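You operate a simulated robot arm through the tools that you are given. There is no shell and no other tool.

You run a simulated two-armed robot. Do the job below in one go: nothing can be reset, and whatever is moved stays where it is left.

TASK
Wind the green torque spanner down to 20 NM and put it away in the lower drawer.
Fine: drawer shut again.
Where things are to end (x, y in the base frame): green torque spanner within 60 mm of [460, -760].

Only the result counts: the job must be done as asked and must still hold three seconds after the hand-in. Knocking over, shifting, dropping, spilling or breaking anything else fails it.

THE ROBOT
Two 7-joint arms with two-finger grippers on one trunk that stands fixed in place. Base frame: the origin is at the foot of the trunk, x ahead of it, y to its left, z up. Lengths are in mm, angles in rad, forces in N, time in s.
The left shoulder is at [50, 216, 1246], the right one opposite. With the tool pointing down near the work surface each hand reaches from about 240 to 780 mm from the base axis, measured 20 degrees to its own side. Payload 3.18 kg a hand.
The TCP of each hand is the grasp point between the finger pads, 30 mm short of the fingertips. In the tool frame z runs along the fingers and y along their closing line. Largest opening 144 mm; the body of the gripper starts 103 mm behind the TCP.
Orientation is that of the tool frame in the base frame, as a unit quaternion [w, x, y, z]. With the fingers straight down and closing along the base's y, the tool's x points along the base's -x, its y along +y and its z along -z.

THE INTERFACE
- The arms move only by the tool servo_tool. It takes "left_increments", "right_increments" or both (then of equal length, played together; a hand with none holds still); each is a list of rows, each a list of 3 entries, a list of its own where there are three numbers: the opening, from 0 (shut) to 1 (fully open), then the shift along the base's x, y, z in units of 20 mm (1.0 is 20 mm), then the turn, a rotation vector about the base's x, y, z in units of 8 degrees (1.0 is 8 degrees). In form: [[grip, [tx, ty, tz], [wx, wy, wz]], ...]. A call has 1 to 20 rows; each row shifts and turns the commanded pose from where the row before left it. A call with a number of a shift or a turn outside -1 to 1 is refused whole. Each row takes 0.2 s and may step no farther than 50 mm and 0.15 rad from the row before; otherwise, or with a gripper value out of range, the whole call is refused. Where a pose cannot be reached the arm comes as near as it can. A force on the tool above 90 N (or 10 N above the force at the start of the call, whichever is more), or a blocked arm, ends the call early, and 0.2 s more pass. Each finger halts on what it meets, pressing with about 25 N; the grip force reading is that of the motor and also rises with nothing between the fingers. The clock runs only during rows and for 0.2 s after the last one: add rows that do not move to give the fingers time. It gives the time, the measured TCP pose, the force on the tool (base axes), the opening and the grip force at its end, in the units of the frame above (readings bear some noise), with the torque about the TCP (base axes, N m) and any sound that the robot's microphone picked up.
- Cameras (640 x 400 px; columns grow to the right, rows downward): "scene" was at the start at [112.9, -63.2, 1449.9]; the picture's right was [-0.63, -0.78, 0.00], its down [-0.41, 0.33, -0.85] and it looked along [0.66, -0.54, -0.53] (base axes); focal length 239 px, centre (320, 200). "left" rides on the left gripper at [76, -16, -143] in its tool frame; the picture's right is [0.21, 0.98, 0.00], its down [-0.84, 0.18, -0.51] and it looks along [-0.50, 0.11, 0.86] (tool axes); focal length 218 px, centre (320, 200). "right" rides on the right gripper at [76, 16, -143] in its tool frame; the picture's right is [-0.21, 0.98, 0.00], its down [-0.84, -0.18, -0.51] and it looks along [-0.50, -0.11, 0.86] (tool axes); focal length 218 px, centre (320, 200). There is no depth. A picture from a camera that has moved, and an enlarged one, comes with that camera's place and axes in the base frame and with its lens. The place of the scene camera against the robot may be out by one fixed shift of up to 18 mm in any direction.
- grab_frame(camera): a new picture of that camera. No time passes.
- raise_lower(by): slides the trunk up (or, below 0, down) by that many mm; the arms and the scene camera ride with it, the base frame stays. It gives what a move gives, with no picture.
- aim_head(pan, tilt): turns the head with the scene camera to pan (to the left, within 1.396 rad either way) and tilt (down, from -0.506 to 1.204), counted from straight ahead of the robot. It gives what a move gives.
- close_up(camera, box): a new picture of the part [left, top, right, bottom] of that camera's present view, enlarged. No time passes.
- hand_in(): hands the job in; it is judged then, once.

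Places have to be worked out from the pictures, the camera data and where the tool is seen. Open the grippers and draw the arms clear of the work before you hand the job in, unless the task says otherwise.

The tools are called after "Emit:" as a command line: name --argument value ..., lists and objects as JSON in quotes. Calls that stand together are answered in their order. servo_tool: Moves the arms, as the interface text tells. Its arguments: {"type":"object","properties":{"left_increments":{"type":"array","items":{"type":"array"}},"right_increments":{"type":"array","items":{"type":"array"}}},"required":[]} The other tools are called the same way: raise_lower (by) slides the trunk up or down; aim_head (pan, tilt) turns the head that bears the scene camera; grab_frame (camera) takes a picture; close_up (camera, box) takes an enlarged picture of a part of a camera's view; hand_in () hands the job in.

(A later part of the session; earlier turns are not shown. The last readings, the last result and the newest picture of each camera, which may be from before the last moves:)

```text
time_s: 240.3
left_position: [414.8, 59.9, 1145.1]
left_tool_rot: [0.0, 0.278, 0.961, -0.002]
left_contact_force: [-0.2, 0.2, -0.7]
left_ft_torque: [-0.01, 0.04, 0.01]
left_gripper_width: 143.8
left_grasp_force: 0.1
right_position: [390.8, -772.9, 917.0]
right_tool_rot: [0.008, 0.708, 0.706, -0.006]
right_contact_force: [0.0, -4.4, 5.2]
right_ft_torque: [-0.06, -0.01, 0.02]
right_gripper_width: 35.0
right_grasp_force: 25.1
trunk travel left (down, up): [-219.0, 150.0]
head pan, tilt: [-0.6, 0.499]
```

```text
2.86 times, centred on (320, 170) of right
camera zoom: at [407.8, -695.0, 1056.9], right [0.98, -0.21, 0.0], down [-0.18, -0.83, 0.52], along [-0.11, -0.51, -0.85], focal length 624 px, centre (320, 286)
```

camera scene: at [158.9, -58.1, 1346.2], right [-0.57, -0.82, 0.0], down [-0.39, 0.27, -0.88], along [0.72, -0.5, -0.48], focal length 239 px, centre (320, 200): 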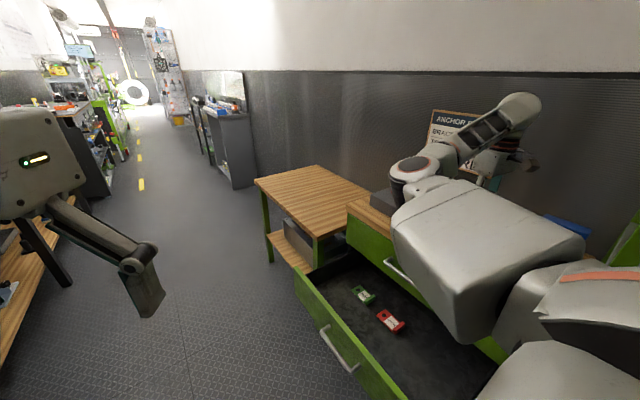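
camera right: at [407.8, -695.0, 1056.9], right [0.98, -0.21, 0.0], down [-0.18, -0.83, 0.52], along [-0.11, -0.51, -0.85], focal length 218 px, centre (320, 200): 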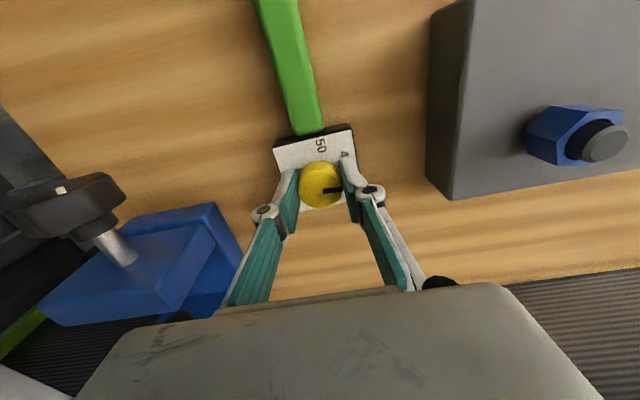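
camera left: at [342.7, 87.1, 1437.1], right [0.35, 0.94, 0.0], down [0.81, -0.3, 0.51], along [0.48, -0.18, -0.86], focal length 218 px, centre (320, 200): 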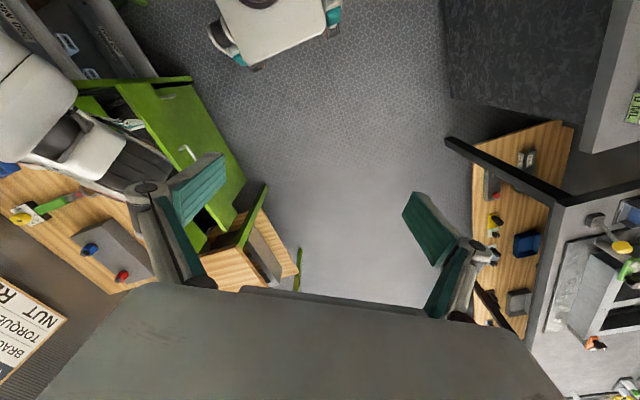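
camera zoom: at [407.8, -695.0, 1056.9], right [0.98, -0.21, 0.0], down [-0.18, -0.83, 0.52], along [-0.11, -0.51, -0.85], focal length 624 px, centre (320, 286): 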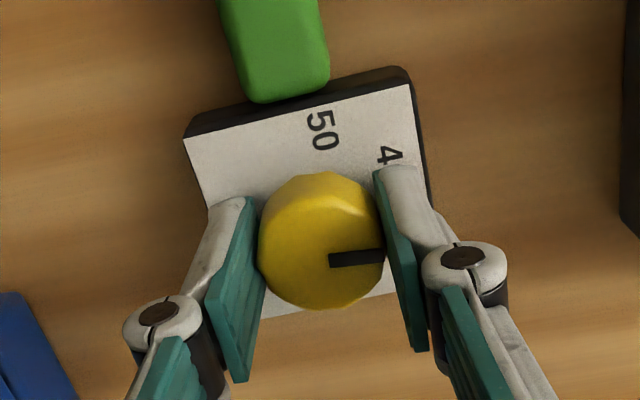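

The knob has turned 80° (pointer now between 40 and 30). I release, lift 25 mm, and rotate the hand back +74° for a second stroke.

Emit:
servo_tool --right_increments '[[0.15, [0, 0, 0], [0, 0, 0]], [0.28, [0, 0, 0], [0, 0, 0]], [0.33, [0, 0, 0], [0, 0, 0]], [0.33, [0, 0, 0.4], [0, 0, 0]], [0.33, [0, 0, 0.8], [0, 0, 0]], [0.33, [0, 0, 0.4], [0, 0, 0.5]], [0.33, [0, 0, 0], [0, 0, 0.9]], [0.33, [0, 0, 0], [0, 0, 0.9]], [0.33, [0, 0, 0], [0, 0, 0.9]], [0.33, [0, 0, 0], [0, 0, 0.9]], [0.33, [0, 0, 0], [0, 0, 0.9]], [0.33, [0, 0, 0], [0, 0, 0.9]], [0.33, [0, 0, 0], [0, 0, 0.9]], [0.33, [0, 0, 0], [0, 0, 0.9]], [0.33, [0, 0, 0], [0, 0, 0.9]], [0.33, [0, 0, 0], [0, 0, 0.6]], [0.33, [0, 0, 0], [0, 0, 0]]]'

Emit:
grab_frame --camera "right"

Emit:
close_up --camera "right" --box '[220, 100, 420, 240]'

```text
time_s: 243.9
left_position: [415.0, 60.5, 1144.0]
left_tool_rot: [-0.001, 0.277, 0.961, -0.001]
left_contact_force: [-0.4, -0.4, 0.2]
left_ft_torque: [0.0, 0.0, -0.03]
left_gripper_width: 144.1
left_grasp_force: 0.1
right_position: [390.5, -775.2, 948.9]
right_tool_rot: [0.01, 0.143, 0.99, -0.002]
right_contact_force: [-0.5, 0.0, 0.3]
right_ft_torque: [-0.03, 0.0, 0.03]
right_gripper_width: 48.0
right_grasp_force: 0.0
trunk travel left (down, up): [-219.0, 150.0]
head pan, tilt: [-0.6, 0.499]
```

```text
taken
camera right: at [319.5, -736.4, 1088.5], right [0.48, 0.88, 0.0], down [0.75, -0.41, 0.52], along [0.46, -0.25, -0.85], focal length 218 px, centre (320, 200)
```

right: 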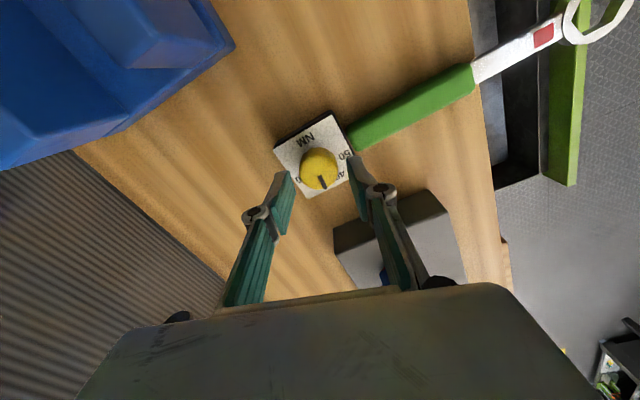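

```text
2.86 times, centred on (320, 170) of right
camera zoom: at [319.5, -736.4, 1088.5], right [0.48, 0.88, 0.0], down [0.75, -0.41, 0.52], along [0.46, -0.25, -0.85], focal length 624 px, centre (320, 286)
```

zoom: 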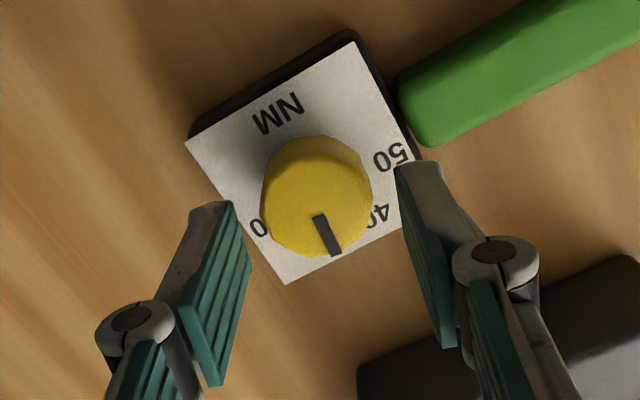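

Pointer is now at about 35 NM (≈-3°). I descend onto the knob again, grip and turn clockwise another ~70°.

Emit:
servo_tool --right_increments '[[0.33, [0, 0, -0.5], [0, 0, 0]], [0.33, [0, 0, -0.6], [0, 0, 0]], [0.33, [0, 0, -0.45], [0, 0, 0]], [0.33, [0, 0, 0], [0, 0, 0]], [0.28, [0, 0, 0], [0, 0, 0]], [0.25, [0, 0, 0], [0, 0, 0]], [0.2, [0, 0, 0], [0, 0, 0]], [0, [0, 0, 0], [0, 0, 0]], [0, [0, 0, 0], [0, 0, 0]]]'

Emit:
close_up --camera "right" --box '[220, 100, 420, 240]'

```text
time_s: 245.9
left_position: [415.0, 59.7, 1144.9]
left_tool_rot: [0.0, 0.277, 0.961, -0.002]
left_contact_force: [0.3, -1.7, -0.2]
left_ft_torque: [0.0, 0.01, -0.01]
left_gripper_width: 143.9
left_grasp_force: 0.0
right_position: [390.2, -772.7, 918.6]
right_tool_rot: [0.009, 0.144, 0.99, -0.001]
right_contact_force: [-1.1, -2.5, 1.7]
right_ft_torque: [-0.1, 0.08, -0.04]
right_gripper_width: 34.6
right_grasp_force: 24.8
trunk travel left (down, up): [-219.0, 150.0]
head pan, tilt: [-0.6, 0.499]
```

```text
2.86 times, centred on (320, 170) of right
camera zoom: at [319.7, -736.2, 1057.8], right [0.48, 0.88, 0.0], down [0.75, -0.41, 0.52], along [0.46, -0.25, -0.85], focal length 624 px, centre (320, 286)
```

zoom: 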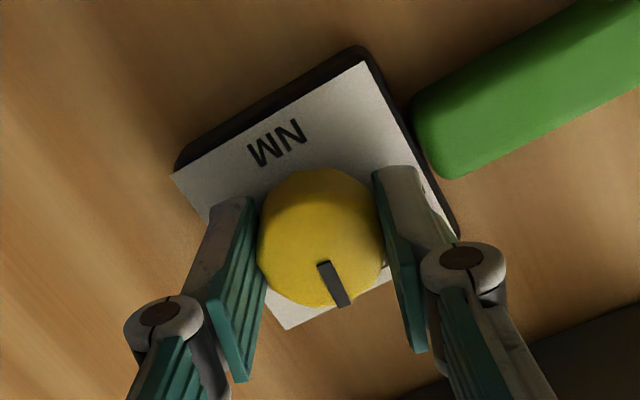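

Gripped again (34.6 mm). Turning clockwise 70°.

Emit:
servo_tool --right_increments '[[0, [0, 0, 0], [0, 0, -0.5]], [0, [0, 0, 0], [0, 0, -0.5]], [0, [0, 0, 0], [0, 0, -0.5]], [0, [0, 0, 0], [0, 0, -0.5]], [0, [0, 0, 0], [0, 0, -0.5]], [0, [0, 0, 0], [0, 0, -0.5]], [0, [0, 0, 0], [0, 0, -0.5]], [0, [0, 0, 0], [0, 0, -0.5]], [0, [0, 0, 0], [0, 0, -0.5]], [0, [0, 0, 0], [0, 0, -0.5]], [0, [0, 0, 0], [0, 0, -0.5]], [0, [0, 0, 0], [0, 0, -0.5]], [0, [0, 0, 0], [0, 0, -0.5]], [0, [0, 0, 0], [0, 0, -0.5]], [0, [0, 0, 0], [0, 0, -0.5]], [0, [0, 0, 0], [0, 0, -0.5]], [0, [0, 0, 0], [0, 0, -0.5]], [0, [0, 0, 0], [0, 0, -0.25]], [0, [0, 0, 0], [0, 0, 0]]]'

Emit:
grab_frame --camera "right"

Emit:
close_up --camera "right" --box '[220, 100, 420, 240]'

```text
time_s: 249.9
left_position: [414.9, 60.0, 1144.3]
left_tool_rot: [-0.001, 0.277, 0.961, -0.001]
left_contact_force: [0.4, -0.6, 0.5]
left_ft_torque: [-0.03, -0.02, 0.02]
left_gripper_width: 144.1
left_grasp_force: 0.1
right_position: [391.1, -774.4, 917.0]
right_tool_rot: [0.007, 0.685, 0.728, -0.006]
right_contact_force: [1.2, -2.4, 3.4]
right_ft_torque: [-0.21, -0.04, -0.02]
right_gripper_width: 34.7
right_grasp_force: 24.8
trunk travel left (down, up): [-219.0, 150.0]
head pan, tilt: [-0.6, 0.499]
```

```text
taken
camera right: at [402.6, -694.3, 1057.7], right [0.99, -0.15, 0.0], down [-0.13, -0.84, 0.52], along [-0.07, -0.52, -0.85], focal length 218 px, centre (320, 200)
```

right: 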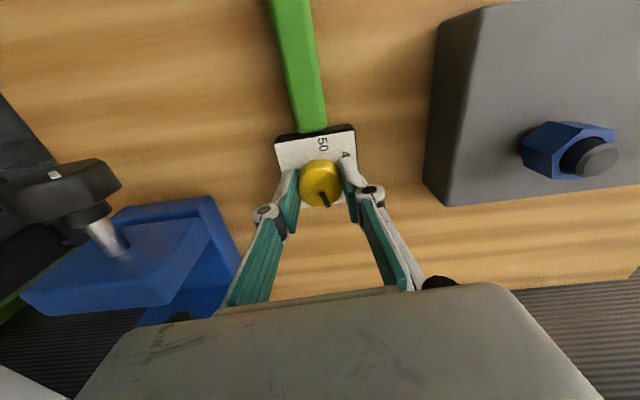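

```text
2.86 times, centred on (320, 170) of right
camera zoom: at [402.6, -694.3, 1057.7], right [0.99, -0.15, 0.0], down [-0.13, -0.84, 0.52], along [-0.07, -0.52, -0.85], focal length 624 px, centre (320, 286)
```

zoom: 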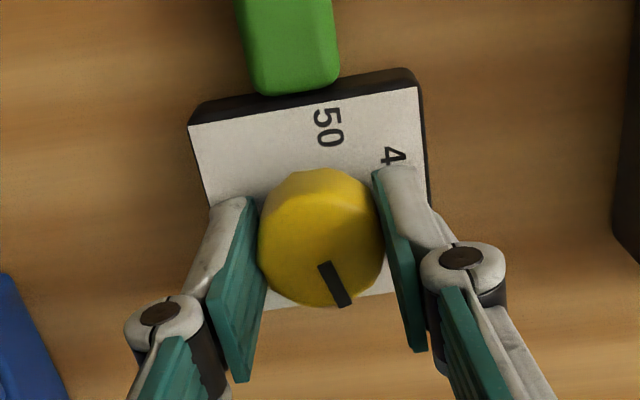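

The pointer direction computes to -75.1°, which should be the 20 mark. I release, lift, and verify against the label.

Emit:
servo_tool --right_increments '[[0.15, [0, 0, 0], [0, 0, 0]], [0.28, [0, 0, 0], [0, 0, 0]], [0.33, [0, 0, 0], [0, 0, 0]], [0.33, [0, 0, 0.4], [0, 0, 0]], [0.33, [0, 0, 0.8], [0, 0, 0]], [0.4, [0, 0, 0.9], [0, 0, 0]], [0.4, [0, -0.3, 0.9], [0, 0, 0.6]], [0.4, [0, -0.3, 0.9], [0, 0, 0.9]], [0.4, [0, -0.3, 0.9], [0, 0, 0.9]], [0.4, [0, -0.3, 0], [0, 0, 0.9]], [0.4, [0, -0.3, 0], [0, 0, 0.9]], [0.4, [0, -0.3, 0], [0, 0, 0.9]], [0.4, [0, -0.3, 0], [0, 0, 0.9]], [0.4, [0, 0, 0], [0, 0, 0]]]'

Emit:
grab_frame --camera "right"

```text
time_s: 252.9
left_position: [416.0, 60.2, 1144.8]
left_tool_rot: [0.0, 0.278, 0.96, -0.002]
left_contact_force: [1.2, -0.2, -1.0]
left_ft_torque: [0.0, 0.0, -0.01]
left_gripper_width: 144.1
left_grasp_force: 0.2
right_position: [390.8, -817.5, 1014.0]
right_tool_rot: [0.009, 0.329, 0.944, -0.004]
right_contact_force: [0.4, 0.4, 0.0]
right_ft_torque: [0.0, -0.02, 0.03]
right_gripper_width: 57.7
right_grasp_force: 0.0
trunk travel left (down, up): [-219.0, 150.0]
head pan, tilt: [-0.6, 0.499]
```

```text
taken
camera right: at [338.9, -755.3, 1153.5], right [0.77, 0.64, 0.0], down [0.54, -0.66, 0.52], along [0.34, -0.4, -0.85], focal length 218 px, centre (320, 200)
```

right: 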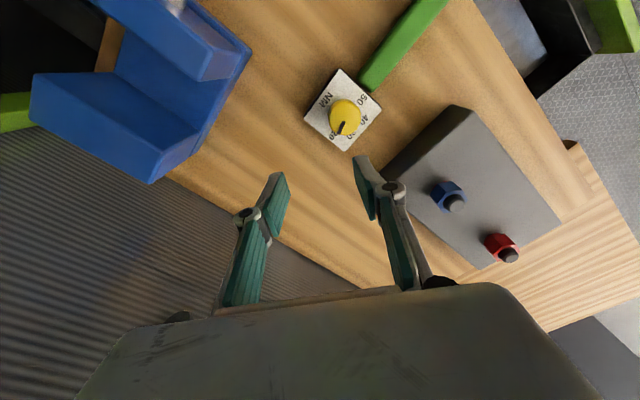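

Emit:
close_up --camera "right" --box '[296, 84, 392, 152]'

Emit:
close_up --camera "scene" --box '[380, 160, 520, 260]'

```text
5.88 times, centred on (344, 118) of right
camera zoom: at [338.9, -755.3, 1153.5], right [0.77, 0.64, 0.0], down [0.54, -0.66, 0.52], along [0.34, -0.4, -0.85], focal length 1284 px, centre (179, 682)
```

zoom: 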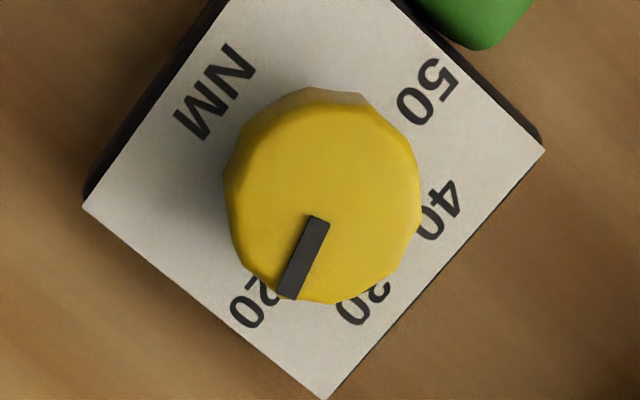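

```text
4.00 times, centred on (450, 210) of scene
camera zoom: at [158.9, -58.1, 1346.2], right [-0.57, -0.82, 0.0], down [-0.4, 0.27, -0.88], along [0.72, -0.5, -0.48], focal length 958 px, centre (-200, 160)
```

zoom: 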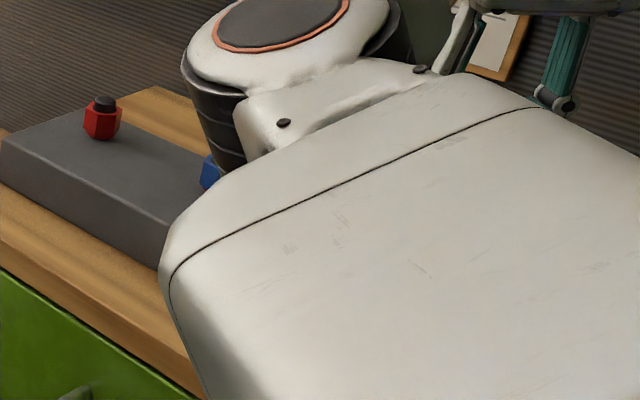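

All labels are visible now: 50, 40, 30, 20. My estimate puts the pointer at about -72…-75° against the 20 mark at -75°. For a parallax-free check I move the camera directly above the knob.

Emit:
servo_tool --right_increments '[[0.4, [0.9, -0.3, 0], [0, 0, 0]], [0.4, [0.9, -0.3, 0], [0, 0, 0]], [0.4, [0.9, -0.33, 0], [0, 0, 0]], [0.4, [0, 0, 0], [0, 0, 0]], [0.4, [0, 0, 0], [0, 0, 0]]]'

Emit:
grab_frame --camera "right"

Emit:
close_up --camera "right" --box '[270, 40, 370, 110]'

```text
time_s: 254.2
left_position: [415.0, 60.2, 1145.2]
left_tool_rot: [-0.001, 0.277, 0.961, -0.002]
left_contact_force: [0.0, -0.9, 0.1]
left_ft_torque: [0.0, 0.01, 0.01]
left_gripper_width: 143.8
left_grasp_force: 0.0
right_position: [446.1, -836.5, 1012.6]
right_tool_rot: [0.009, 0.329, 0.944, -0.002]
right_contact_force: [0.1, 1.1, 0.4]
right_ft_torque: [-0.02, -0.02, 0.02]
right_gripper_width: 57.8
right_grasp_force: 0.1
trunk travel left (down, up): [-219.0, 150.0]
head pan, tilt: [-0.6, 0.499]
```

```text
taken
camera right: at [393.3, -774.1, 1153.5], right [0.77, 0.64, 0.0], down [0.54, -0.66, 0.52], along [0.34, -0.4, -0.85], focal length 218 px, centre (320, 200)
```

right: 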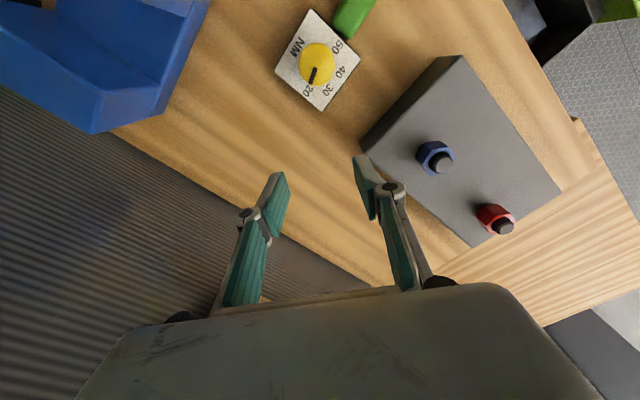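

```text
5.71 times, centred on (320, 75) of right
camera zoom: at [393.3, -774.1, 1153.5], right [0.77, 0.64, 0.0], down [0.54, -0.66, 0.52], along [0.34, -0.4, -0.85], focal length 1247 px, centre (320, 914)
```

zoom: 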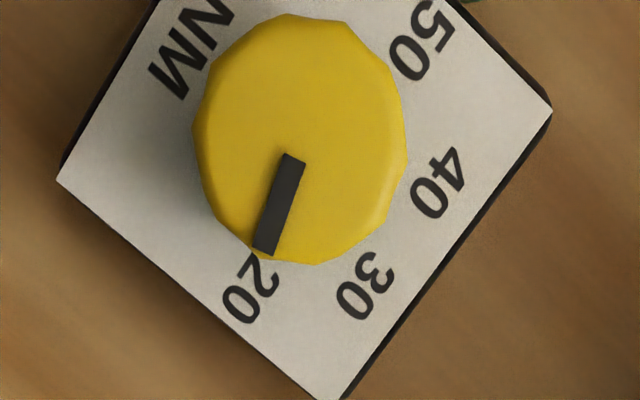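

In the parallax-free view the pointer line runs exactly through the "20" label: the spanner is set to 20 NM. Next I pick it up near its centre of mass (now y≈-714), with the hand pre-tilted 28° (tip toward +y) so that it ends up level in the posture I can use at the drawer.

Emit:
servo_tool --right_increments '[[0.4, [-0.34, 0.7, 0], [0, 0, -0.8]], [0.4, [-0.34, 0.8, 0], [0, 0, -0.8]], [0.4, [-0.34, 0.8, 0], [0, 0, -0.8]], [0.4, [-0.34, 0.8, 0], [0, 0, -0.8]], [0.4, [-0.34, 0.8, 0], [0, 0, -0.8]], [0.4, [-0.34, 0.8, 0], [0, 0, -0.8]], [0.4, [-0.34, 0.8, 0], [0, 0, -0.8]], [0.4, [-0.34, 0.7, 0], [0, 0, -0.85]], [0.4, [0, 0, 0], [0.7, 0, 0]], [0.4, [0, 0, 0], [0.7, 0, 0]], [0.4, [0, 0, 0], [0.7, 0, 0]], [0.4, [0, 0, 0], [0.7, 0, 0]], [0.4, [0, 0, 0], [0.7, 0, 0]], [0.4, [0, 0, 0], [0, 0, 0]]]'

Emit:
grab_frame --camera "right"

Emit:
grab_frame --camera "scene"

```text
time_s: 257.1
left_position: [415.1, 59.9, 1144.7]
left_tool_rot: [0.0, 0.277, 0.961, -0.002]
left_contact_force: [-1.0, 0.4, -0.1]
left_ft_torque: [0.0, 0.0, 0.01]
left_gripper_width: 144.0
left_grasp_force: 0.0
right_position: [392.1, -710.8, 1013.8]
right_tool_rot: [-0.165, 0.687, 0.688, 0.165]
right_contact_force: [0.3, 0.0, 0.8]
right_ft_torque: [0.01, -0.01, 0.01]
right_gripper_width: 57.6
right_grasp_force: 0.1
trunk travel left (down, up): [-219.0, 150.0]
head pan, tilt: [-0.6, 0.499]
```

```text
taken
camera right: at [407.4, -707.0, 1174.8], right [0.98, -0.19, -0.1], down [-0.18, -0.98, 0.07], along [-0.11, -0.05, -0.99], focal length 218 px, centre (320, 200)
```

right: 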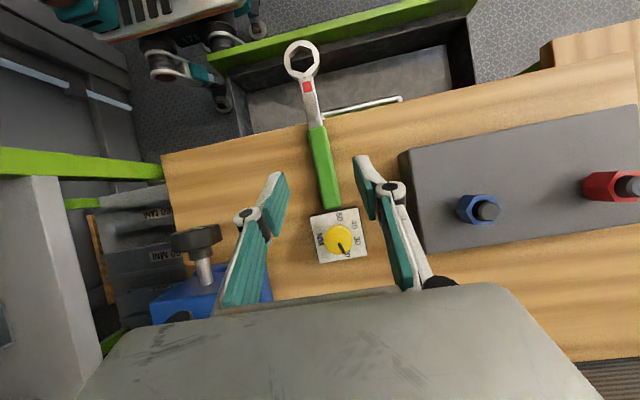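

```text
taken
camera scene: at [159.1, -57.8, 1346.1], right [-0.57, -0.82, 0.0], down [-0.4, 0.27, -0.88], along [0.72, -0.5, -0.48], focal length 239 px, centre (320, 200)
```

scene: 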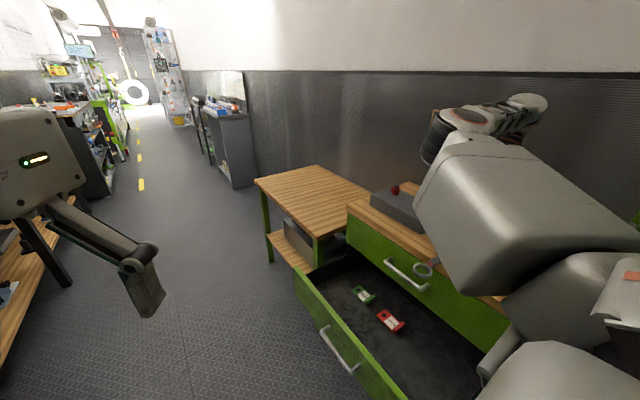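

Excellent: tilted 27°, elbow high, right above the handle (x≈390). I descend to just above the bench.

Emit:
servo_tool --right_increments '[[0.4, [-0.05, 0, -0.8], [0, 0, 0]], [0.4, [-0.05, 0, -0.9], [0, 0, 0]], [0.4, [0, 0, -0.9], [0, 0, 0]], [0.4, [0, 0, -0.9], [0, 0, 0]], [0.4, [0, 0, -0.9], [0, 0, 0]], [0.4, [0, 0, -0.7], [0, 0, 0]], [0.4, [0, 0, -0.4], [0, 0, 0]], [0.4, [0, 0, 0], [0, 0, 0]]]'

Emit:
grab_frame --camera "right"

```text
time_s: 258.9
left_position: [414.4, 59.8, 1144.0]
left_tool_rot: [-0.001, 0.278, 0.961, -0.001]
left_contact_force: [-0.6, 1.0, -0.5]
left_ft_torque: [0.03, -0.02, -0.01]
left_gripper_width: 143.9
left_grasp_force: 0.0
right_position: [388.8, -710.9, 903.6]
right_tool_rot: [-0.165, 0.688, 0.687, 0.164]
right_contact_force: [0.1, -0.3, 0.6]
right_ft_torque: [0.01, -0.01, 0.04]
right_gripper_width: 57.8
right_grasp_force: 0.0
trunk travel left (down, up): [-219.0, 150.0]
head pan, tilt: [-0.6, 0.499]
```

```text
taken
camera right: at [405.8, -707.9, 1064.3], right [0.98, -0.19, -0.09], down [-0.18, -0.98, 0.07], along [-0.11, -0.05, -0.99], focal length 218 px, centre (320, 200)
```

right: 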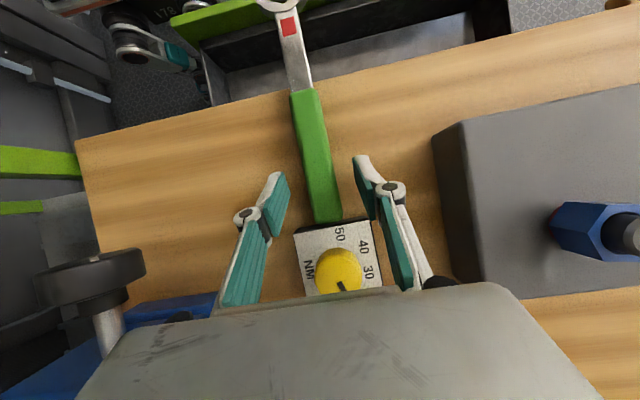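

Centred on the handle at z=904. Lower 10 mm more and close.

Emit:
servo_tool --right_increments '[[0.4, [0.05, 0, -0.2], [0, 0, 0]], [0.4, [0, 0, -0.2], [0, 0, 0]], [0.4, [0, 0, -0.1], [0, 0, 0]], [0.4, [0, 0, 0], [0, 0, 0]]]'

Emit:
servo_tool --right_increments '[[0.3, [0, 0, 0], [0, 0, 0]], [0.2, [0, 0, 0], [0, 0, 0]], [0.1, [0, 0, 0], [0, 0, 0]], [0, [0, 0, 0], [0, 0, 0]], [0, [0, 0, 0], [0, 0, 0]], [0, [0, 0, 0], [0, 0, 0]]]'

Emit:
close_up --camera "right" --box '[230, 100, 410, 300]'

```text
time_s: 259.9
left_position: [415.6, 60.3, 1144.5]
left_tool_rot: [0.0, 0.278, 0.961, -0.002]
left_contact_force: [-0.1, 0.8, -0.9]
left_ft_torque: [0.0, 0.0, -0.01]
left_gripper_width: 144.3
left_grasp_force: 0.0
right_position: [389.1, -710.4, 893.6]
right_tool_rot: [-0.165, 0.688, 0.687, 0.164]
right_contact_force: [0.2, 0.3, 0.3]
right_ft_torque: [0.0, -0.01, -0.02]
right_gripper_width: 57.7
right_grasp_force: 0.0
trunk travel left (down, up): [-219.0, 150.0]
head pan, tilt: [-0.6, 0.499]
```

```text
time_s: 261.4
left_position: [414.8, 59.6, 1142.9]
left_tool_rot: [-0.001, 0.278, 0.961, -0.001]
left_contact_force: [-0.6, -0.1, 0.7]
left_ft_torque: [0.02, -0.02, -0.02]
left_gripper_width: 144.1
left_grasp_force: 0.2
right_position: [390.4, -709.8, 893.8]
right_tool_rot: [-0.164, 0.688, 0.688, 0.164]
right_contact_force: [0.8, 1.5, 0.3]
right_ft_torque: [0.02, -0.16, 0.11]
right_gripper_width: 26.0
right_grasp_force: 25.0
trunk travel left (down, up): [-219.0, 150.0]
head pan, tilt: [-0.6, 0.499]
```

```text
2.00 times, centred on (320, 200) of right
camera zoom: at [406.5, -707.3, 1054.2], right [0.98, -0.19, -0.09], down [-0.18, -0.98, 0.07], along [-0.11, -0.05, -0.99], focal length 436 px, centre (320, 200)
```

zoom: 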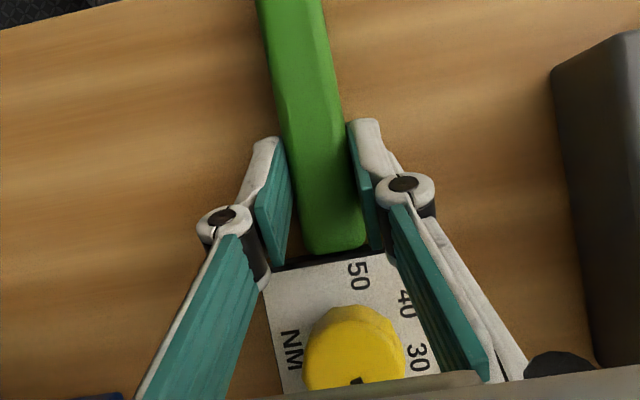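

With this much tilt the pads cover the handle only partly (and a shallow grip slipped before). I reopen, reduce the tilt to ~15°, and grip deeper.

Emit:
servo_tool --right_increments '[[0.2, [0, 0, 0], [0, 0, 0]], [0.4, [0, 0, 0], [0, 0, 0]], [0.4, [0, 0, 0.4], [0, 0, 0]], [0.4, [0, 0, 0], [-0.5, 0, 0]], [0.4, [0, 0, 0], [-0.5, 0, 0]], [0.4, [0, 0, 0], [-0.5, 0, 0]], [0.4, [0, 0, -0.2], [0, 0, 0]], [0.4, [0, 0, -0.2], [0, 0, 0]], [0.4, [0, 0, -0.1], [0, 0, 0]], [0.4, [0, 0, 0], [0, 0, 0]]]'

```text
time_s: 263.6
left_position: [414.9, 60.3, 1144.4]
left_tool_rot: [-0.001, 0.278, 0.961, -0.002]
left_contact_force: [0.3, 0.5, -1.0]
left_ft_torque: [-0.02, 0.03, -0.01]
left_gripper_width: 144.1
left_grasp_force: 0.0
right_position: [390.2, -711.4, 892.1]
right_tool_rot: [-0.091, 0.702, 0.701, 0.092]
right_contact_force: [1.3, 1.0, -0.2]
right_ft_torque: [0.01, 0.0, -0.01]
right_gripper_width: 57.6
right_grasp_force: 0.1
trunk travel left (down, up): [-219.0, 150.0]
head pan, tilt: [-0.6, 0.499]
```

Tilt is now 15°, z=892. I nudge down 1–2 mm until light bench contact.

Emit:
servo_tool --right_increments '[[0.4, [0, 0, -0.05], [0, 0, 0]], [0.4, [0, 0, -0.05], [0, 0, 0]]]'

Emit:
servo_tool --right_increments '[[0.3, [0, 0, 0], [0, 0, 0]], [0.2, [0, 0, 0], [0, 0, 0]], [0.1, [0, 0, 0], [0, 0, 0]], [0, [0, 0, 0], [0, 0, 0]], [0, [0, 0, 0], [0, 0, 0]], [0, [0, 0, 0], [0, 0, 0]]]'

Emit:
servo_tool --right_increments '[[0, [0, 0, 0.1], [0, 0, 0]], [0, [0, 0, 0.1], [0, 0, 0]], [0, [0, 0, 0.1], [0, 0, 0]], [0, [0, 0, 0.1], [0, 0, 0]], [0, [0, 0, 0], [0, 0, 0]]]'

Emit:
close_up --camera "right" --box '[230, 100, 410, 300]'

```text
time_s: 264.1
left_position: [416.1, 59.9, 1144.1]
left_tool_rot: [0.001, 0.278, 0.961, -0.002]
left_contact_force: [-0.2, -0.7, 0.5]
left_ft_torque: [-0.01, 0.01, -0.01]
left_gripper_width: 143.7
left_grasp_force: 0.0
right_position: [390.8, -711.1, 891.3]
right_tool_rot: [-0.09, 0.702, 0.7, 0.091]
right_contact_force: [0.0, -4.2, 10.3]
right_ft_torque: [-0.13, -0.01, 0.01]
right_gripper_width: 57.9
right_grasp_force: 0.7
trunk travel left (down, up): [-219.0, 150.0]
head pan, tilt: [-0.6, 0.499]
```

```text
time_s: 265.6
left_position: [415.0, 60.9, 1143.8]
left_tool_rot: [0.001, 0.277, 0.961, -0.003]
left_contact_force: [-0.3, 0.1, 0.1]
left_ft_torque: [0.01, 0.05, 0.0]
left_gripper_width: 144.0
left_grasp_force: 0.1
right_position: [389.1, -710.5, 891.7]
right_tool_rot: [-0.091, 0.702, 0.701, 0.091]
right_contact_force: [-3.3, -1.4, 16.9]
right_ft_torque: [0.06, 0.0, 0.51]
right_gripper_width: 25.8
right_grasp_force: 25.4
trunk travel left (down, up): [-219.0, 150.0]
head pan, tilt: [-0.6, 0.499]
```

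```text
time_s: 266.8
left_position: [415.7, 60.1, 1144.0]
left_tool_rot: [0.0, 0.277, 0.961, 0.0]
left_contact_force: [0.0, -1.0, 0.0]
left_ft_torque: [0.02, 0.0, -0.04]
left_gripper_width: 143.9
left_grasp_force: 0.2
right_position: [390.4, -712.2, 897.4]
right_tool_rot: [-0.092, 0.702, 0.7, 0.093]
right_contact_force: [0.0, -0.3, -5.2]
right_ft_torque: [0.05, 0.03, 0.0]
right_gripper_width: 25.7
right_grasp_force: 25.4
trunk travel left (down, up): [-219.0, 150.0]
head pan, tilt: [-0.6, 0.499]
```

```text
2.00 times, centred on (320, 200) of right
camera zoom: at [406.7, -674.7, 1053.6], right [0.98, -0.2, -0.05], down [-0.18, -0.94, 0.27], along [-0.11, -0.26, -0.96], focal length 436 px, centre (320, 200)
```

zoom: 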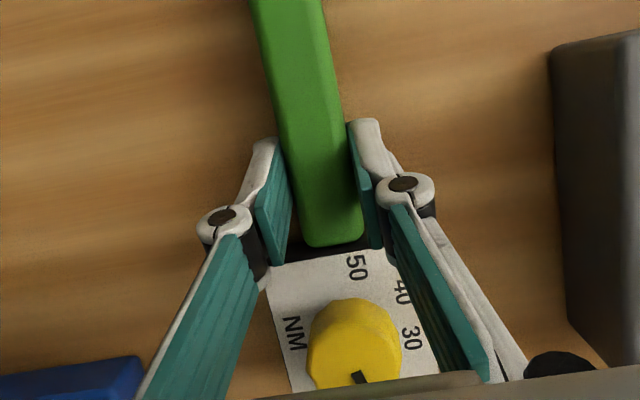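

Lifted (5.2 N, nearly balanced). I raise it to ~z 1000 and check it stays firm.

Emit:
servo_tool --right_increments '[[0, [0, 0, 0.4], [0, 0, 0]], [0, [0, 0, 0.6], [0, 0, 0]], [0, [0, 0, 0.7], [0, 0, 0]], [0, [0, 0, 0.7], [0, 0, 0]], [0, [0, 0, 0.7], [0, 0, 0]], [0, [0, 0, 0.7], [0, 0, 0]], [0, [0, 0, 0.7], [0, 0, 0]], [0, [0, 0, 0.6], [0, 0, 0]], [0, [0, 0, 0], [0, 0, 0]]]'

Emit:
grab_frame --camera "right"

Emit:
grab_frame --camera "scene"

```text
time_s: 268.8
left_position: [416.0, 60.1, 1143.9]
left_tool_rot: [0.0, 0.276, 0.961, 0.0]
left_contact_force: [-0.5, -0.2, -0.4]
left_ft_torque: [0.02, 0.02, 0.01]
left_gripper_width: 143.6
left_grasp_force: 0.0
right_position: [389.3, -710.6, 998.3]
right_tool_rot: [-0.092, 0.702, 0.7, 0.092]
right_contact_force: [-0.4, -0.4, -5.1]
right_ft_torque: [0.08, 0.0, -0.01]
right_gripper_width: 25.8
right_grasp_force: 24.7
trunk travel left (down, up): [-219.0, 150.0]
head pan, tilt: [-0.6, 0.499]
```

```text
taken
camera right: at [406.1, -675.2, 1154.8], right [0.98, -0.2, -0.05], down [-0.18, -0.94, 0.27], along [-0.11, -0.26, -0.96], focal length 218 px, centre (320, 200)
```

right: 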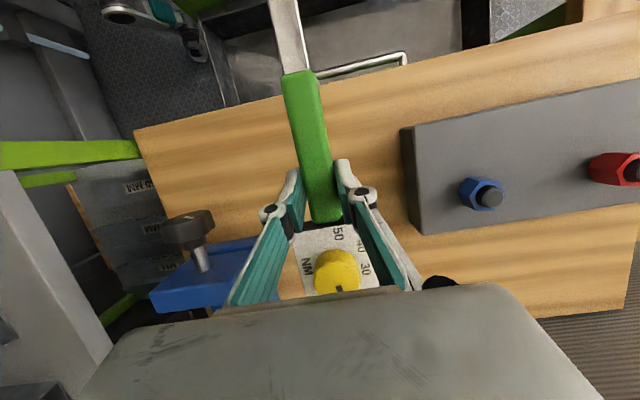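

```text
taken
camera scene: at [159.3, -58.7, 1346.1], right [-0.57, -0.82, 0.0], down [-0.4, 0.27, -0.88], along [0.72, -0.5, -0.48], focal length 239 px, centre (320, 200)
```

scene: 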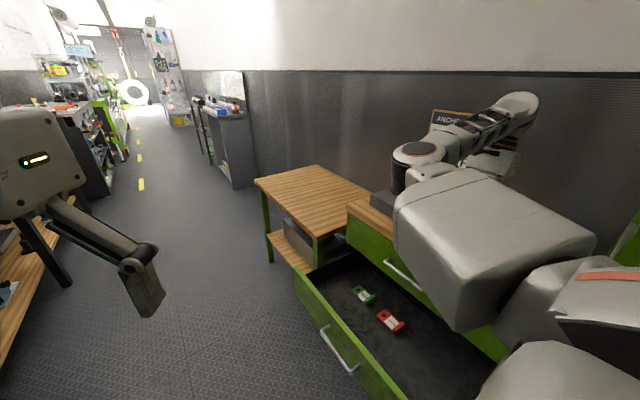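

Firm hold. Now to the drawer: first raise the trunk fully (t=0), carrying the spanner up.

Emit:
raise_lower --by 150

Emit:
servo_tool --right_increments '[[0, [-0.1, 0.6, -0.4], [0, 0, 0]], [0, [-0.1, 0.7, -0.6], [0, 0, 0]], [0, [-0.2, 0.7, -0.7], [0, 0, -0.2]], [0, [-0.2, 0.7, -0.7], [0, 0, -0.3]], [0, [-0.3, 0.7, -0.7], [0, 0, -0.3]], [0, [-0.3, 0.7, -0.7], [0, 0, -0.4]], [0, [-0.3, 0.7, -0.7], [0, 0, -0.4]], [0, [-0.3, 0.7, -0.7], [0, 0, -0.4]], [0, [-0.3, 0.6, -0.7], [0, 0, -0.4]], [0, [-0.3, 0.6, -0.7], [0, 0, -0.4]], [0, [-0.3, 0.5, -0.7], [0, 0, -0.4]], [0, [0, 0, 0], [0, 0, 0]]]'

Emit:
grab_frame --camera "scene"

Emit:
grab_frame --camera "right"

```text
time_s: 270.5
left_position: [415.8, 59.0, 1295.6]
left_tool_rot: [0.0, 0.278, 0.961, -0.001]
left_contact_force: [-0.4, 0.9, 0.9]
left_ft_torque: [-0.03, 0.02, 0.01]
left_gripper_width: 144.1
left_grasp_force: 0.0
right_position: [390.5, -711.4, 1149.4]
right_tool_rot: [-0.092, 0.702, 0.7, 0.092]
right_contact_force: [-0.5, -0.6, -5.2]
right_ft_torque: [0.06, 0.02, -0.01]
right_gripper_width: 25.8
right_grasp_force: 24.9
trunk travel left (down, up): [-369.0, 0.0]
head pan, tilt: [-0.6, 0.499]
```

```text
time_s: 273.1
left_position: [415.5, 59.6, 1295.4]
left_tool_rot: [0.0, 0.277, 0.961, -0.002]
left_contact_force: [1.0, -0.1, 0.2]
left_ft_torque: [0.0, -0.03, 0.02]
left_gripper_width: 144.3
left_grasp_force: 0.0
right_position: [337.5, -565.4, 1003.7]
right_tool_rot: [-0.068, 0.839, 0.528, 0.11]
right_contact_force: [-0.3, -0.7, -6.2]
right_ft_torque: [0.09, -0.01, 0.0]
right_gripper_width: 25.8
right_grasp_force: 25.0
trunk travel left (down, up): [-369.0, 0.0]
head pan, tilt: [-0.6, 0.499]
```

```text
taken
camera scene: at [119.2, -58.5, 1498.1], right [-0.57, -0.82, 0.0], down [-0.4, 0.27, -0.88], along [0.72, -0.5, -0.48], focal length 239 px, centre (320, 200)
```

scene: 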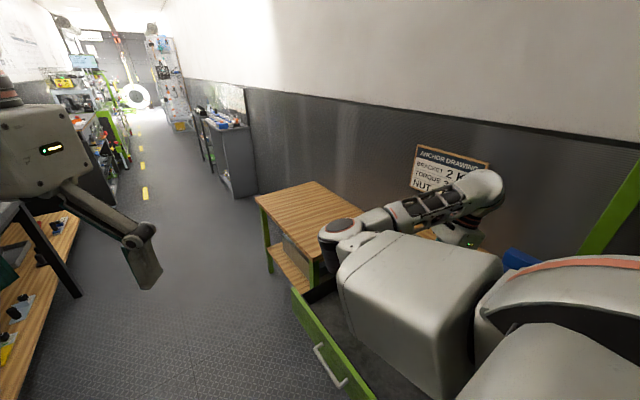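

```text
taken
camera right: at [367.8, -540.4, 1159.9], right [0.79, -0.61, -0.05], down [-0.57, -0.77, 0.27], along [-0.21, -0.19, -0.96], focal length 218 px, centre (320, 200)
```

right: 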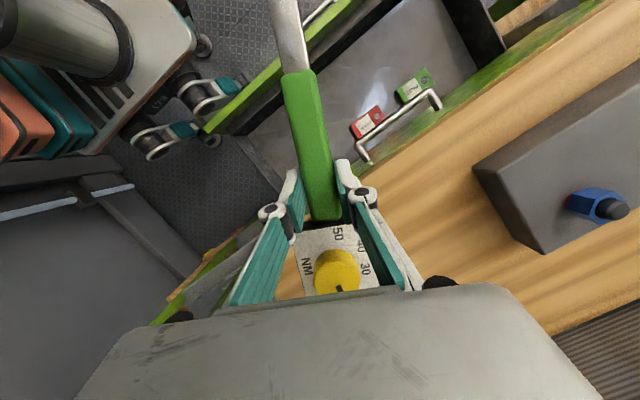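

Now at (338, -565, 1004), yaw ≈-115°. I rotate further negative to ≈-165°, which swings the elbow out, while moving to y≈-520.

Emit:
servo_tool --right_increments '[[0, [0, 0.2, -0.4], [0, 0, -0.6]], [0, [0, 0.2, -0.5], [0, 0, -0.7]], [0, [0, 0.3, -0.5], [0, 0, -0.8]], [0, [0, 0.3, -0.5], [0, 0, -0.8]], [0, [0, 0.3, -0.5], [0, 0, -0.8]], [0, [0, 0.3, -0.5], [0, 0, -0.8]], [0, [0, 0.3, -0.5], [0, 0, -0.8]], [0, [0, 0.3, -0.4], [0, 0, -0.6]], [0, [0, 0, 0], [0, 0, 0]]]'

Emit:
grab_frame --camera "scene"

Emit:
grab_frame --camera "right"

```text
time_s: 274.7
left_position: [416.2, 58.7, 1294.9]
left_tool_rot: [-0.001, 0.277, 0.961, -0.001]
left_contact_force: [0.4, -0.6, 0.1]
left_ft_torque: [-0.02, -0.04, -0.01]
left_gripper_width: 144.0
left_grasp_force: 0.0
right_position: [303.1, -595.1, 964.4]
right_tool_rot: [0.019, 0.981, 0.138, 0.133]
right_contact_force: [0.0, 0.1, -5.1]
right_ft_torque: [0.01, -0.05, -0.01]
right_gripper_width: 25.8
right_grasp_force: 25.1
trunk travel left (down, up): [-369.0, 0.0]
head pan, tilt: [-0.6, 0.499]
stopped in row 7 (right hand): the arm was blocked; the commanded pose is now the measured one
```

```text
taken
camera scene: at [118.8, -58.8, 1498.2], right [-0.57, -0.82, 0.0], down [-0.39, 0.27, -0.88], along [0.72, -0.5, -0.48], focal length 239 px, centre (320, 200)
```

scene: 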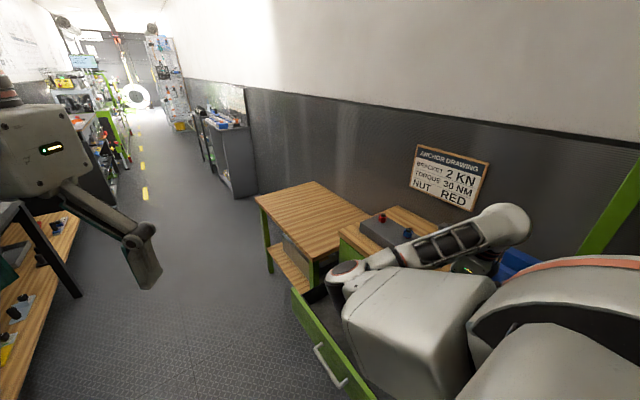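

```text
taken
camera right: at [340.5, -589.2, 1122.4], right [0.07, -1.0, 0.02], down [-0.96, -0.06, 0.26], along [-0.26, -0.04, -0.96], focal length 218 px, centre (320, 200)
```

right: 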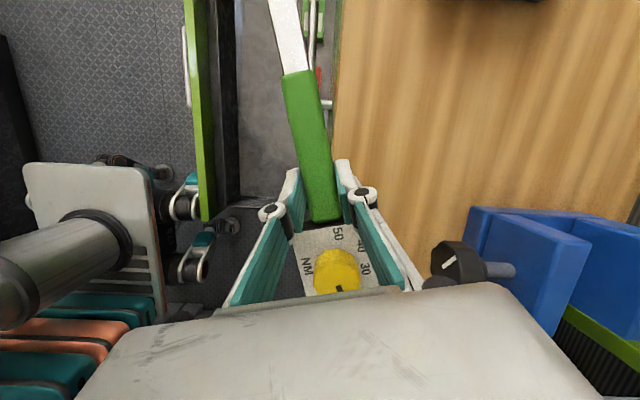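

It stopped at (303, -595, 964) with yaw ≈-164°, spanner still firmly held. I test a small +y move from here to see how it responds.

Emit:
servo_tool --right_increments '[[0, [0, 0.3, 0.2], [0, 0, 0]], [0, [0, 0.3, 0.2], [0, 0, 0]], [0, [0, 0.3, 0], [0, 0, 0]], [0, [0, 0, 0], [0, 0, 0]]]'

Emit:
grab_frame --camera "scene"

```text
time_s: 275.7
left_position: [415.8, 59.9, 1294.7]
left_tool_rot: [0.0, 0.277, 0.961, -0.001]
left_contact_force: [-0.1, -0.6, 0.4]
left_ft_torque: [-0.02, 0.04, 0.01]
left_gripper_width: 144.0
left_grasp_force: 0.1
right_position: [298.0, -589.2, 981.4]
right_tool_rot: [0.033, 0.982, 0.129, 0.132]
right_contact_force: [-0.2, -0.2, -5.5]
right_ft_torque: [0.04, -0.07, -0.02]
right_gripper_width: 25.7
right_grasp_force: 24.5
trunk travel left (down, up): [-369.0, 0.0]
head pan, tilt: [-0.6, 0.499]
```

```text
taken
camera scene: at [119.3, -58.5, 1498.1], right [-0.57, -0.82, 0.0], down [-0.4, 0.27, -0.88], along [0.72, -0.5, -0.48], focal length 239 px, centre (320, 200)
```

scene: 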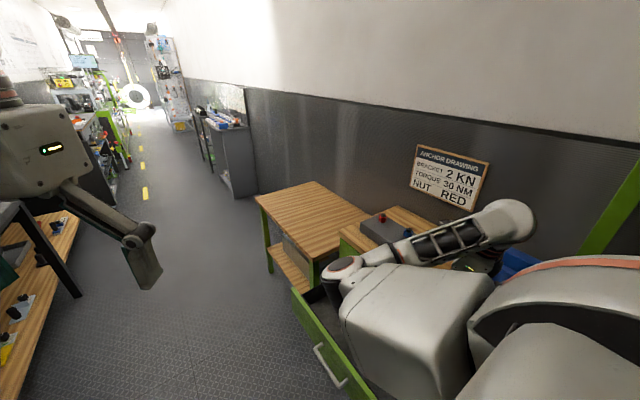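

It's in an elbow-low branch here. I'll take the proven route instead: back to yaw ≈-90°, then via the pointing-+x pose (which gives the elbow-up posture), roll, and pitch down over the drawer. First rotate back.

Emit:
servo_tool --right_increments '[[0, [0.2, -0.2, 0.5], [0, 0, 0.6]], [0, [0.3, -0.2, 0.5], [0, 0, 0.8]], [0, [0.4, -0.2, 0.5], [0, 0, 0.9]], [0, [0.5, -0.1, 0.4], [0, 0, 0.9]], [0, [0.5, 0, 0.4], [0, 0, 0.9]], [0, [0.5, 0, 0.3], [0, 0, 0.9]], [0, [0.5, 0, 0.2], [0, 0, 0.9]], [0, [0.5, 0, 0], [0, 0, 0.9]], [0, [0.5, 0, 0], [0, 0, 0.9]], [0, [0.4, 0, 0], [0, 0, 0.9]], [0, [0, 0, 0], [0, 0, 0.6]], [0, [0, 0, 0], [0, 0, 0]]]'

Emit:
grab_frame --camera "scene"

Emit:
grab_frame --camera "right"

```text
time_s: 278.3
left_position: [415.8, 60.0, 1294.6]
left_tool_rot: [0.0, 0.277, 0.961, -0.001]
left_contact_force: [0.0, -0.4, 0.1]
left_ft_torque: [0.01, -0.02, -0.01]
left_gripper_width: 144.0
left_grasp_force: 0.1
right_position: [391.2, -588.1, 1027.7]
right_tool_rot: [-0.065, 0.702, 0.699, 0.117]
right_contact_force: [0.3, 0.0, -5.7]
right_ft_torque: [0.05, 0.02, -0.01]
right_gripper_width: 25.6
right_grasp_force: 24.6
trunk travel left (down, up): [-369.0, 0.0]
head pan, tilt: [-0.6, 0.499]
```

```text
taken
camera scene: at [119.2, -58.5, 1498.1], right [-0.57, -0.82, 0.0], down [-0.4, 0.27, -0.88], along [0.72, -0.5, -0.48], focal length 239 px, centre (320, 200)
```

scene: 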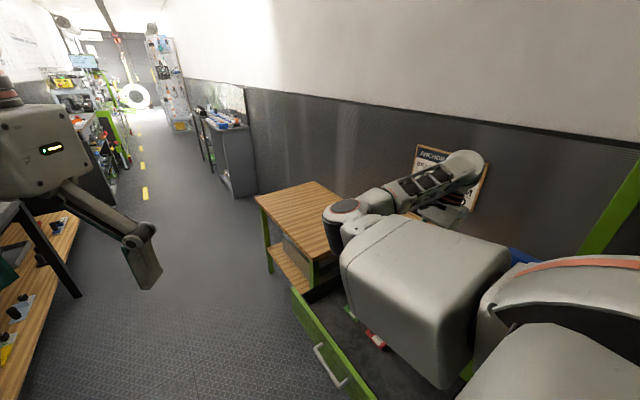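

```text
taken
camera right: at [396.4, -551.6, 1184.7], right [0.98, -0.21, 0.02], down [-0.21, -0.94, 0.26], along [-0.04, -0.26, -0.97], focal length 218 px, centre (320, 200)
```

right: 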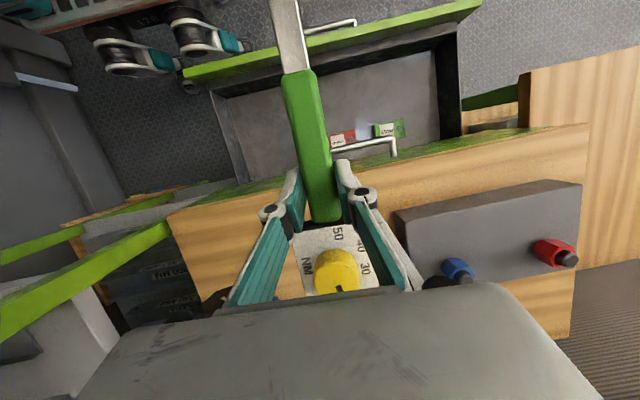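

Back in the good posture. Now pitch up about y to the pointing-+x pose while moving to about (560, -530, 1050); the spanner stays level along y.

Emit:
servo_tool --right_increments '[[0, [0.4, 0.1, 0.4], [0, -0.8, 0]], [0, [0.5, 0.1, 0.4], [0, -0.8, 0]], [0, [0.6, 0.2, 0.3], [0, -0.8, 0]], [0, [0.6, 0.2, 0.2], [0, -0.8, 0]], [0, [0.6, 0.2, 0.1], [0, -0.8, 0]], [0, [0.6, 0.2, 0], [0, -0.8, 0]], [0, [0.6, 0.2, 0], [0, -0.8, 0]], [0, [0.6, 0.2, 0], [0, -0.8, 0]], [0, [0.6, 0.2, 0], [0, -0.8, 0]], [0, [0.6, 0.2, 0], [0, -0.8, 0]], [0, [0.6, 0.2, 0], [0, -0.8, 0]], [0, [0.6, 0.2, 0], [0, -0.8, 0]], [0, [0.6, 0.2, 0], [0, -0.8, 0]], [0, [0.5, 0.2, 0], [0, -0.8, 0]], [0, [0, 0, 0], [0, 0, 0]]]'

Emit:
grab_frame --camera "scene"

Emit:
grab_frame --camera "right"

```text
time_s: 281.5
left_position: [415.2, 59.3, 1295.2]
left_tool_rot: [-0.001, 0.277, 0.961, -0.002]
left_contact_force: [0.5, 0.7, -0.2]
left_ft_torque: [0.01, 0.02, -0.03]
left_gripper_width: 143.9
left_grasp_force: 0.1
right_position: [551.0, -536.0, 1056.9]
right_tool_rot: [0.446, 0.416, 0.542, 0.578]
right_contact_force: [0.1, 0.4, -5.4]
right_ft_torque: [0.09, 0.1, -0.05]
right_gripper_width: 25.8
right_grasp_force: 25.2
trunk travel left (down, up): [-369.0, 0.0]
head pan, tilt: [-0.6, 0.499]
```

```text
taken
camera scene: at [119.4, -57.8, 1498.1], right [-0.57, -0.82, 0.0], down [-0.4, 0.27, -0.88], along [0.72, -0.5, -0.48], focal length 239 px, centre (320, 200)
```

scene: 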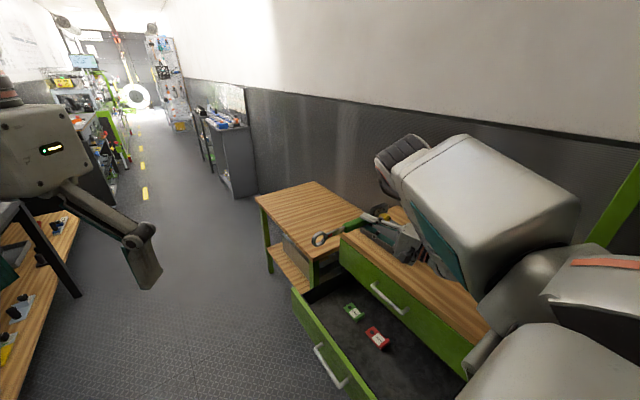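

```text
taken
camera right: at [392.5, -499.4, 1062.3], right [-0.01, -0.22, 0.98], down [-0.26, -0.94, -0.21], along [0.96, -0.26, -0.05], focal length 218 px, centre (320, 200)
```

right: 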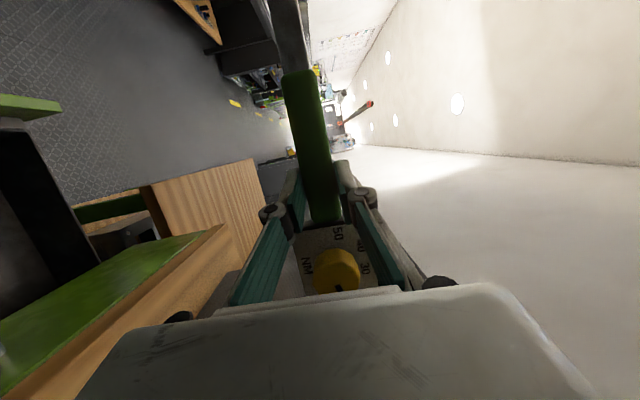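

Beautiful: the elbow is up and out and the spanner is level along y. Now roll +90° about x (ring up, dial down), here in front of the bench edge.

Emit:
servo_tool --right_increments '[[0, [0, 0.2, 0], [0.7, 0, 0]], [0, [0, 0.2, 0], [0.8, 0, 0]], [0, [0, 0.2, 0], [0.8, 0, 0]], [0, [0, 0.2, 0], [0.8, 0, 0]], [0, [0, 0.2, 0], [0.8, 0, 0]], [0, [0, 0, 0], [0.8, 0, 0]], [0, [0, 0, 0], [0.8, 0, 0]], [0, [0, 0, 0], [0.8, 0, 0]], [0, [0, 0, 0], [0.8, 0, 0]], [0, [0, 0, 0], [0.8, 0, 0]], [0, [0, 0, 0], [0.8, 0, 0]], [0, [0, 0, 0], [0.8, 0, 0]], [0, [0, 0, 0], [0.8, 0, 0]], [0, [0, 0, 0], [0.8, 0, 0]], [0, [0, 0, 0], [0, 0, 0]]]'

Emit:
grab_frame --camera "scene"

Emit:
grab_frame --camera "right"

```text
time_s: 284.7
left_position: [415.6, 59.8, 1294.7]
left_tool_rot: [-0.001, 0.277, 0.961, -0.001]
left_contact_force: [0.3, 0.2, -0.7]
left_ft_torque: [0.01, -0.01, 0.02]
left_gripper_width: 144.2
left_grasp_force: 0.0
right_position: [551.9, -529.9, 1057.3]
right_tool_rot: [0.399, 0.462, 0.48, 0.63]
right_contact_force: [-1.0, 0.7, -5.4]
right_ft_torque: [0.1, 0.09, 0.01]
right_gripper_width: 25.6
right_grasp_force: 25.2
right hand out of reach, approached as far as the arm can: row 3, 4, 5, 6, 7, 8, 9, 10, 11, 12, 13, 14
trunk travel left (down, up): [-369.0, 0.0]
head pan, tilt: [-0.6, 0.499]
```

```text
taken
camera scene: at [119.3, -58.4, 1498.1], right [-0.57, -0.82, 0.0], down [-0.4, 0.27, -0.88], along [0.72, -0.5, -0.48], focal length 239 px, centre (320, 200)
```

scene: 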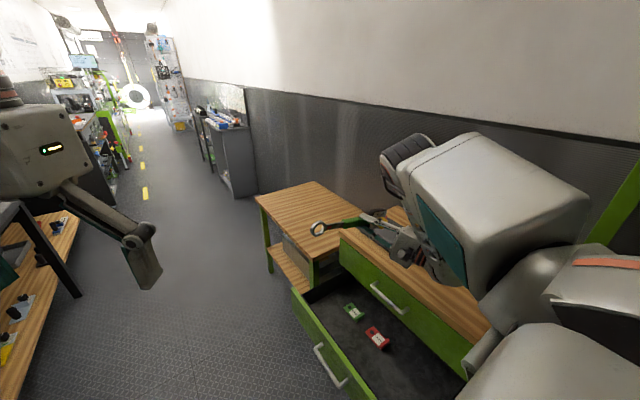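

```text
taken
camera right: at [393.2, -494.7, 1071.1], right [0.0, -0.41, 0.91], down [-0.26, -0.88, -0.4], along [0.96, -0.24, -0.11], focal length 218 px, centre (320, 200)
```

right: 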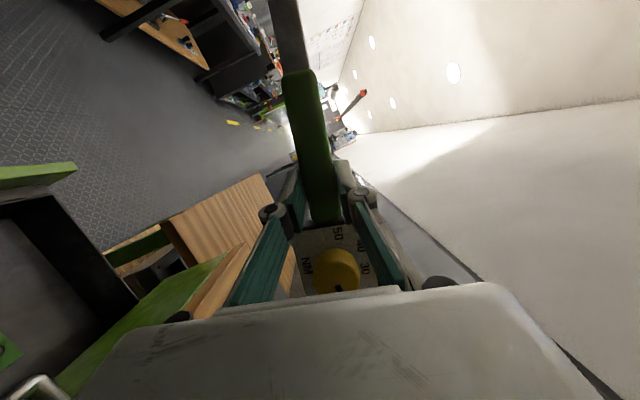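

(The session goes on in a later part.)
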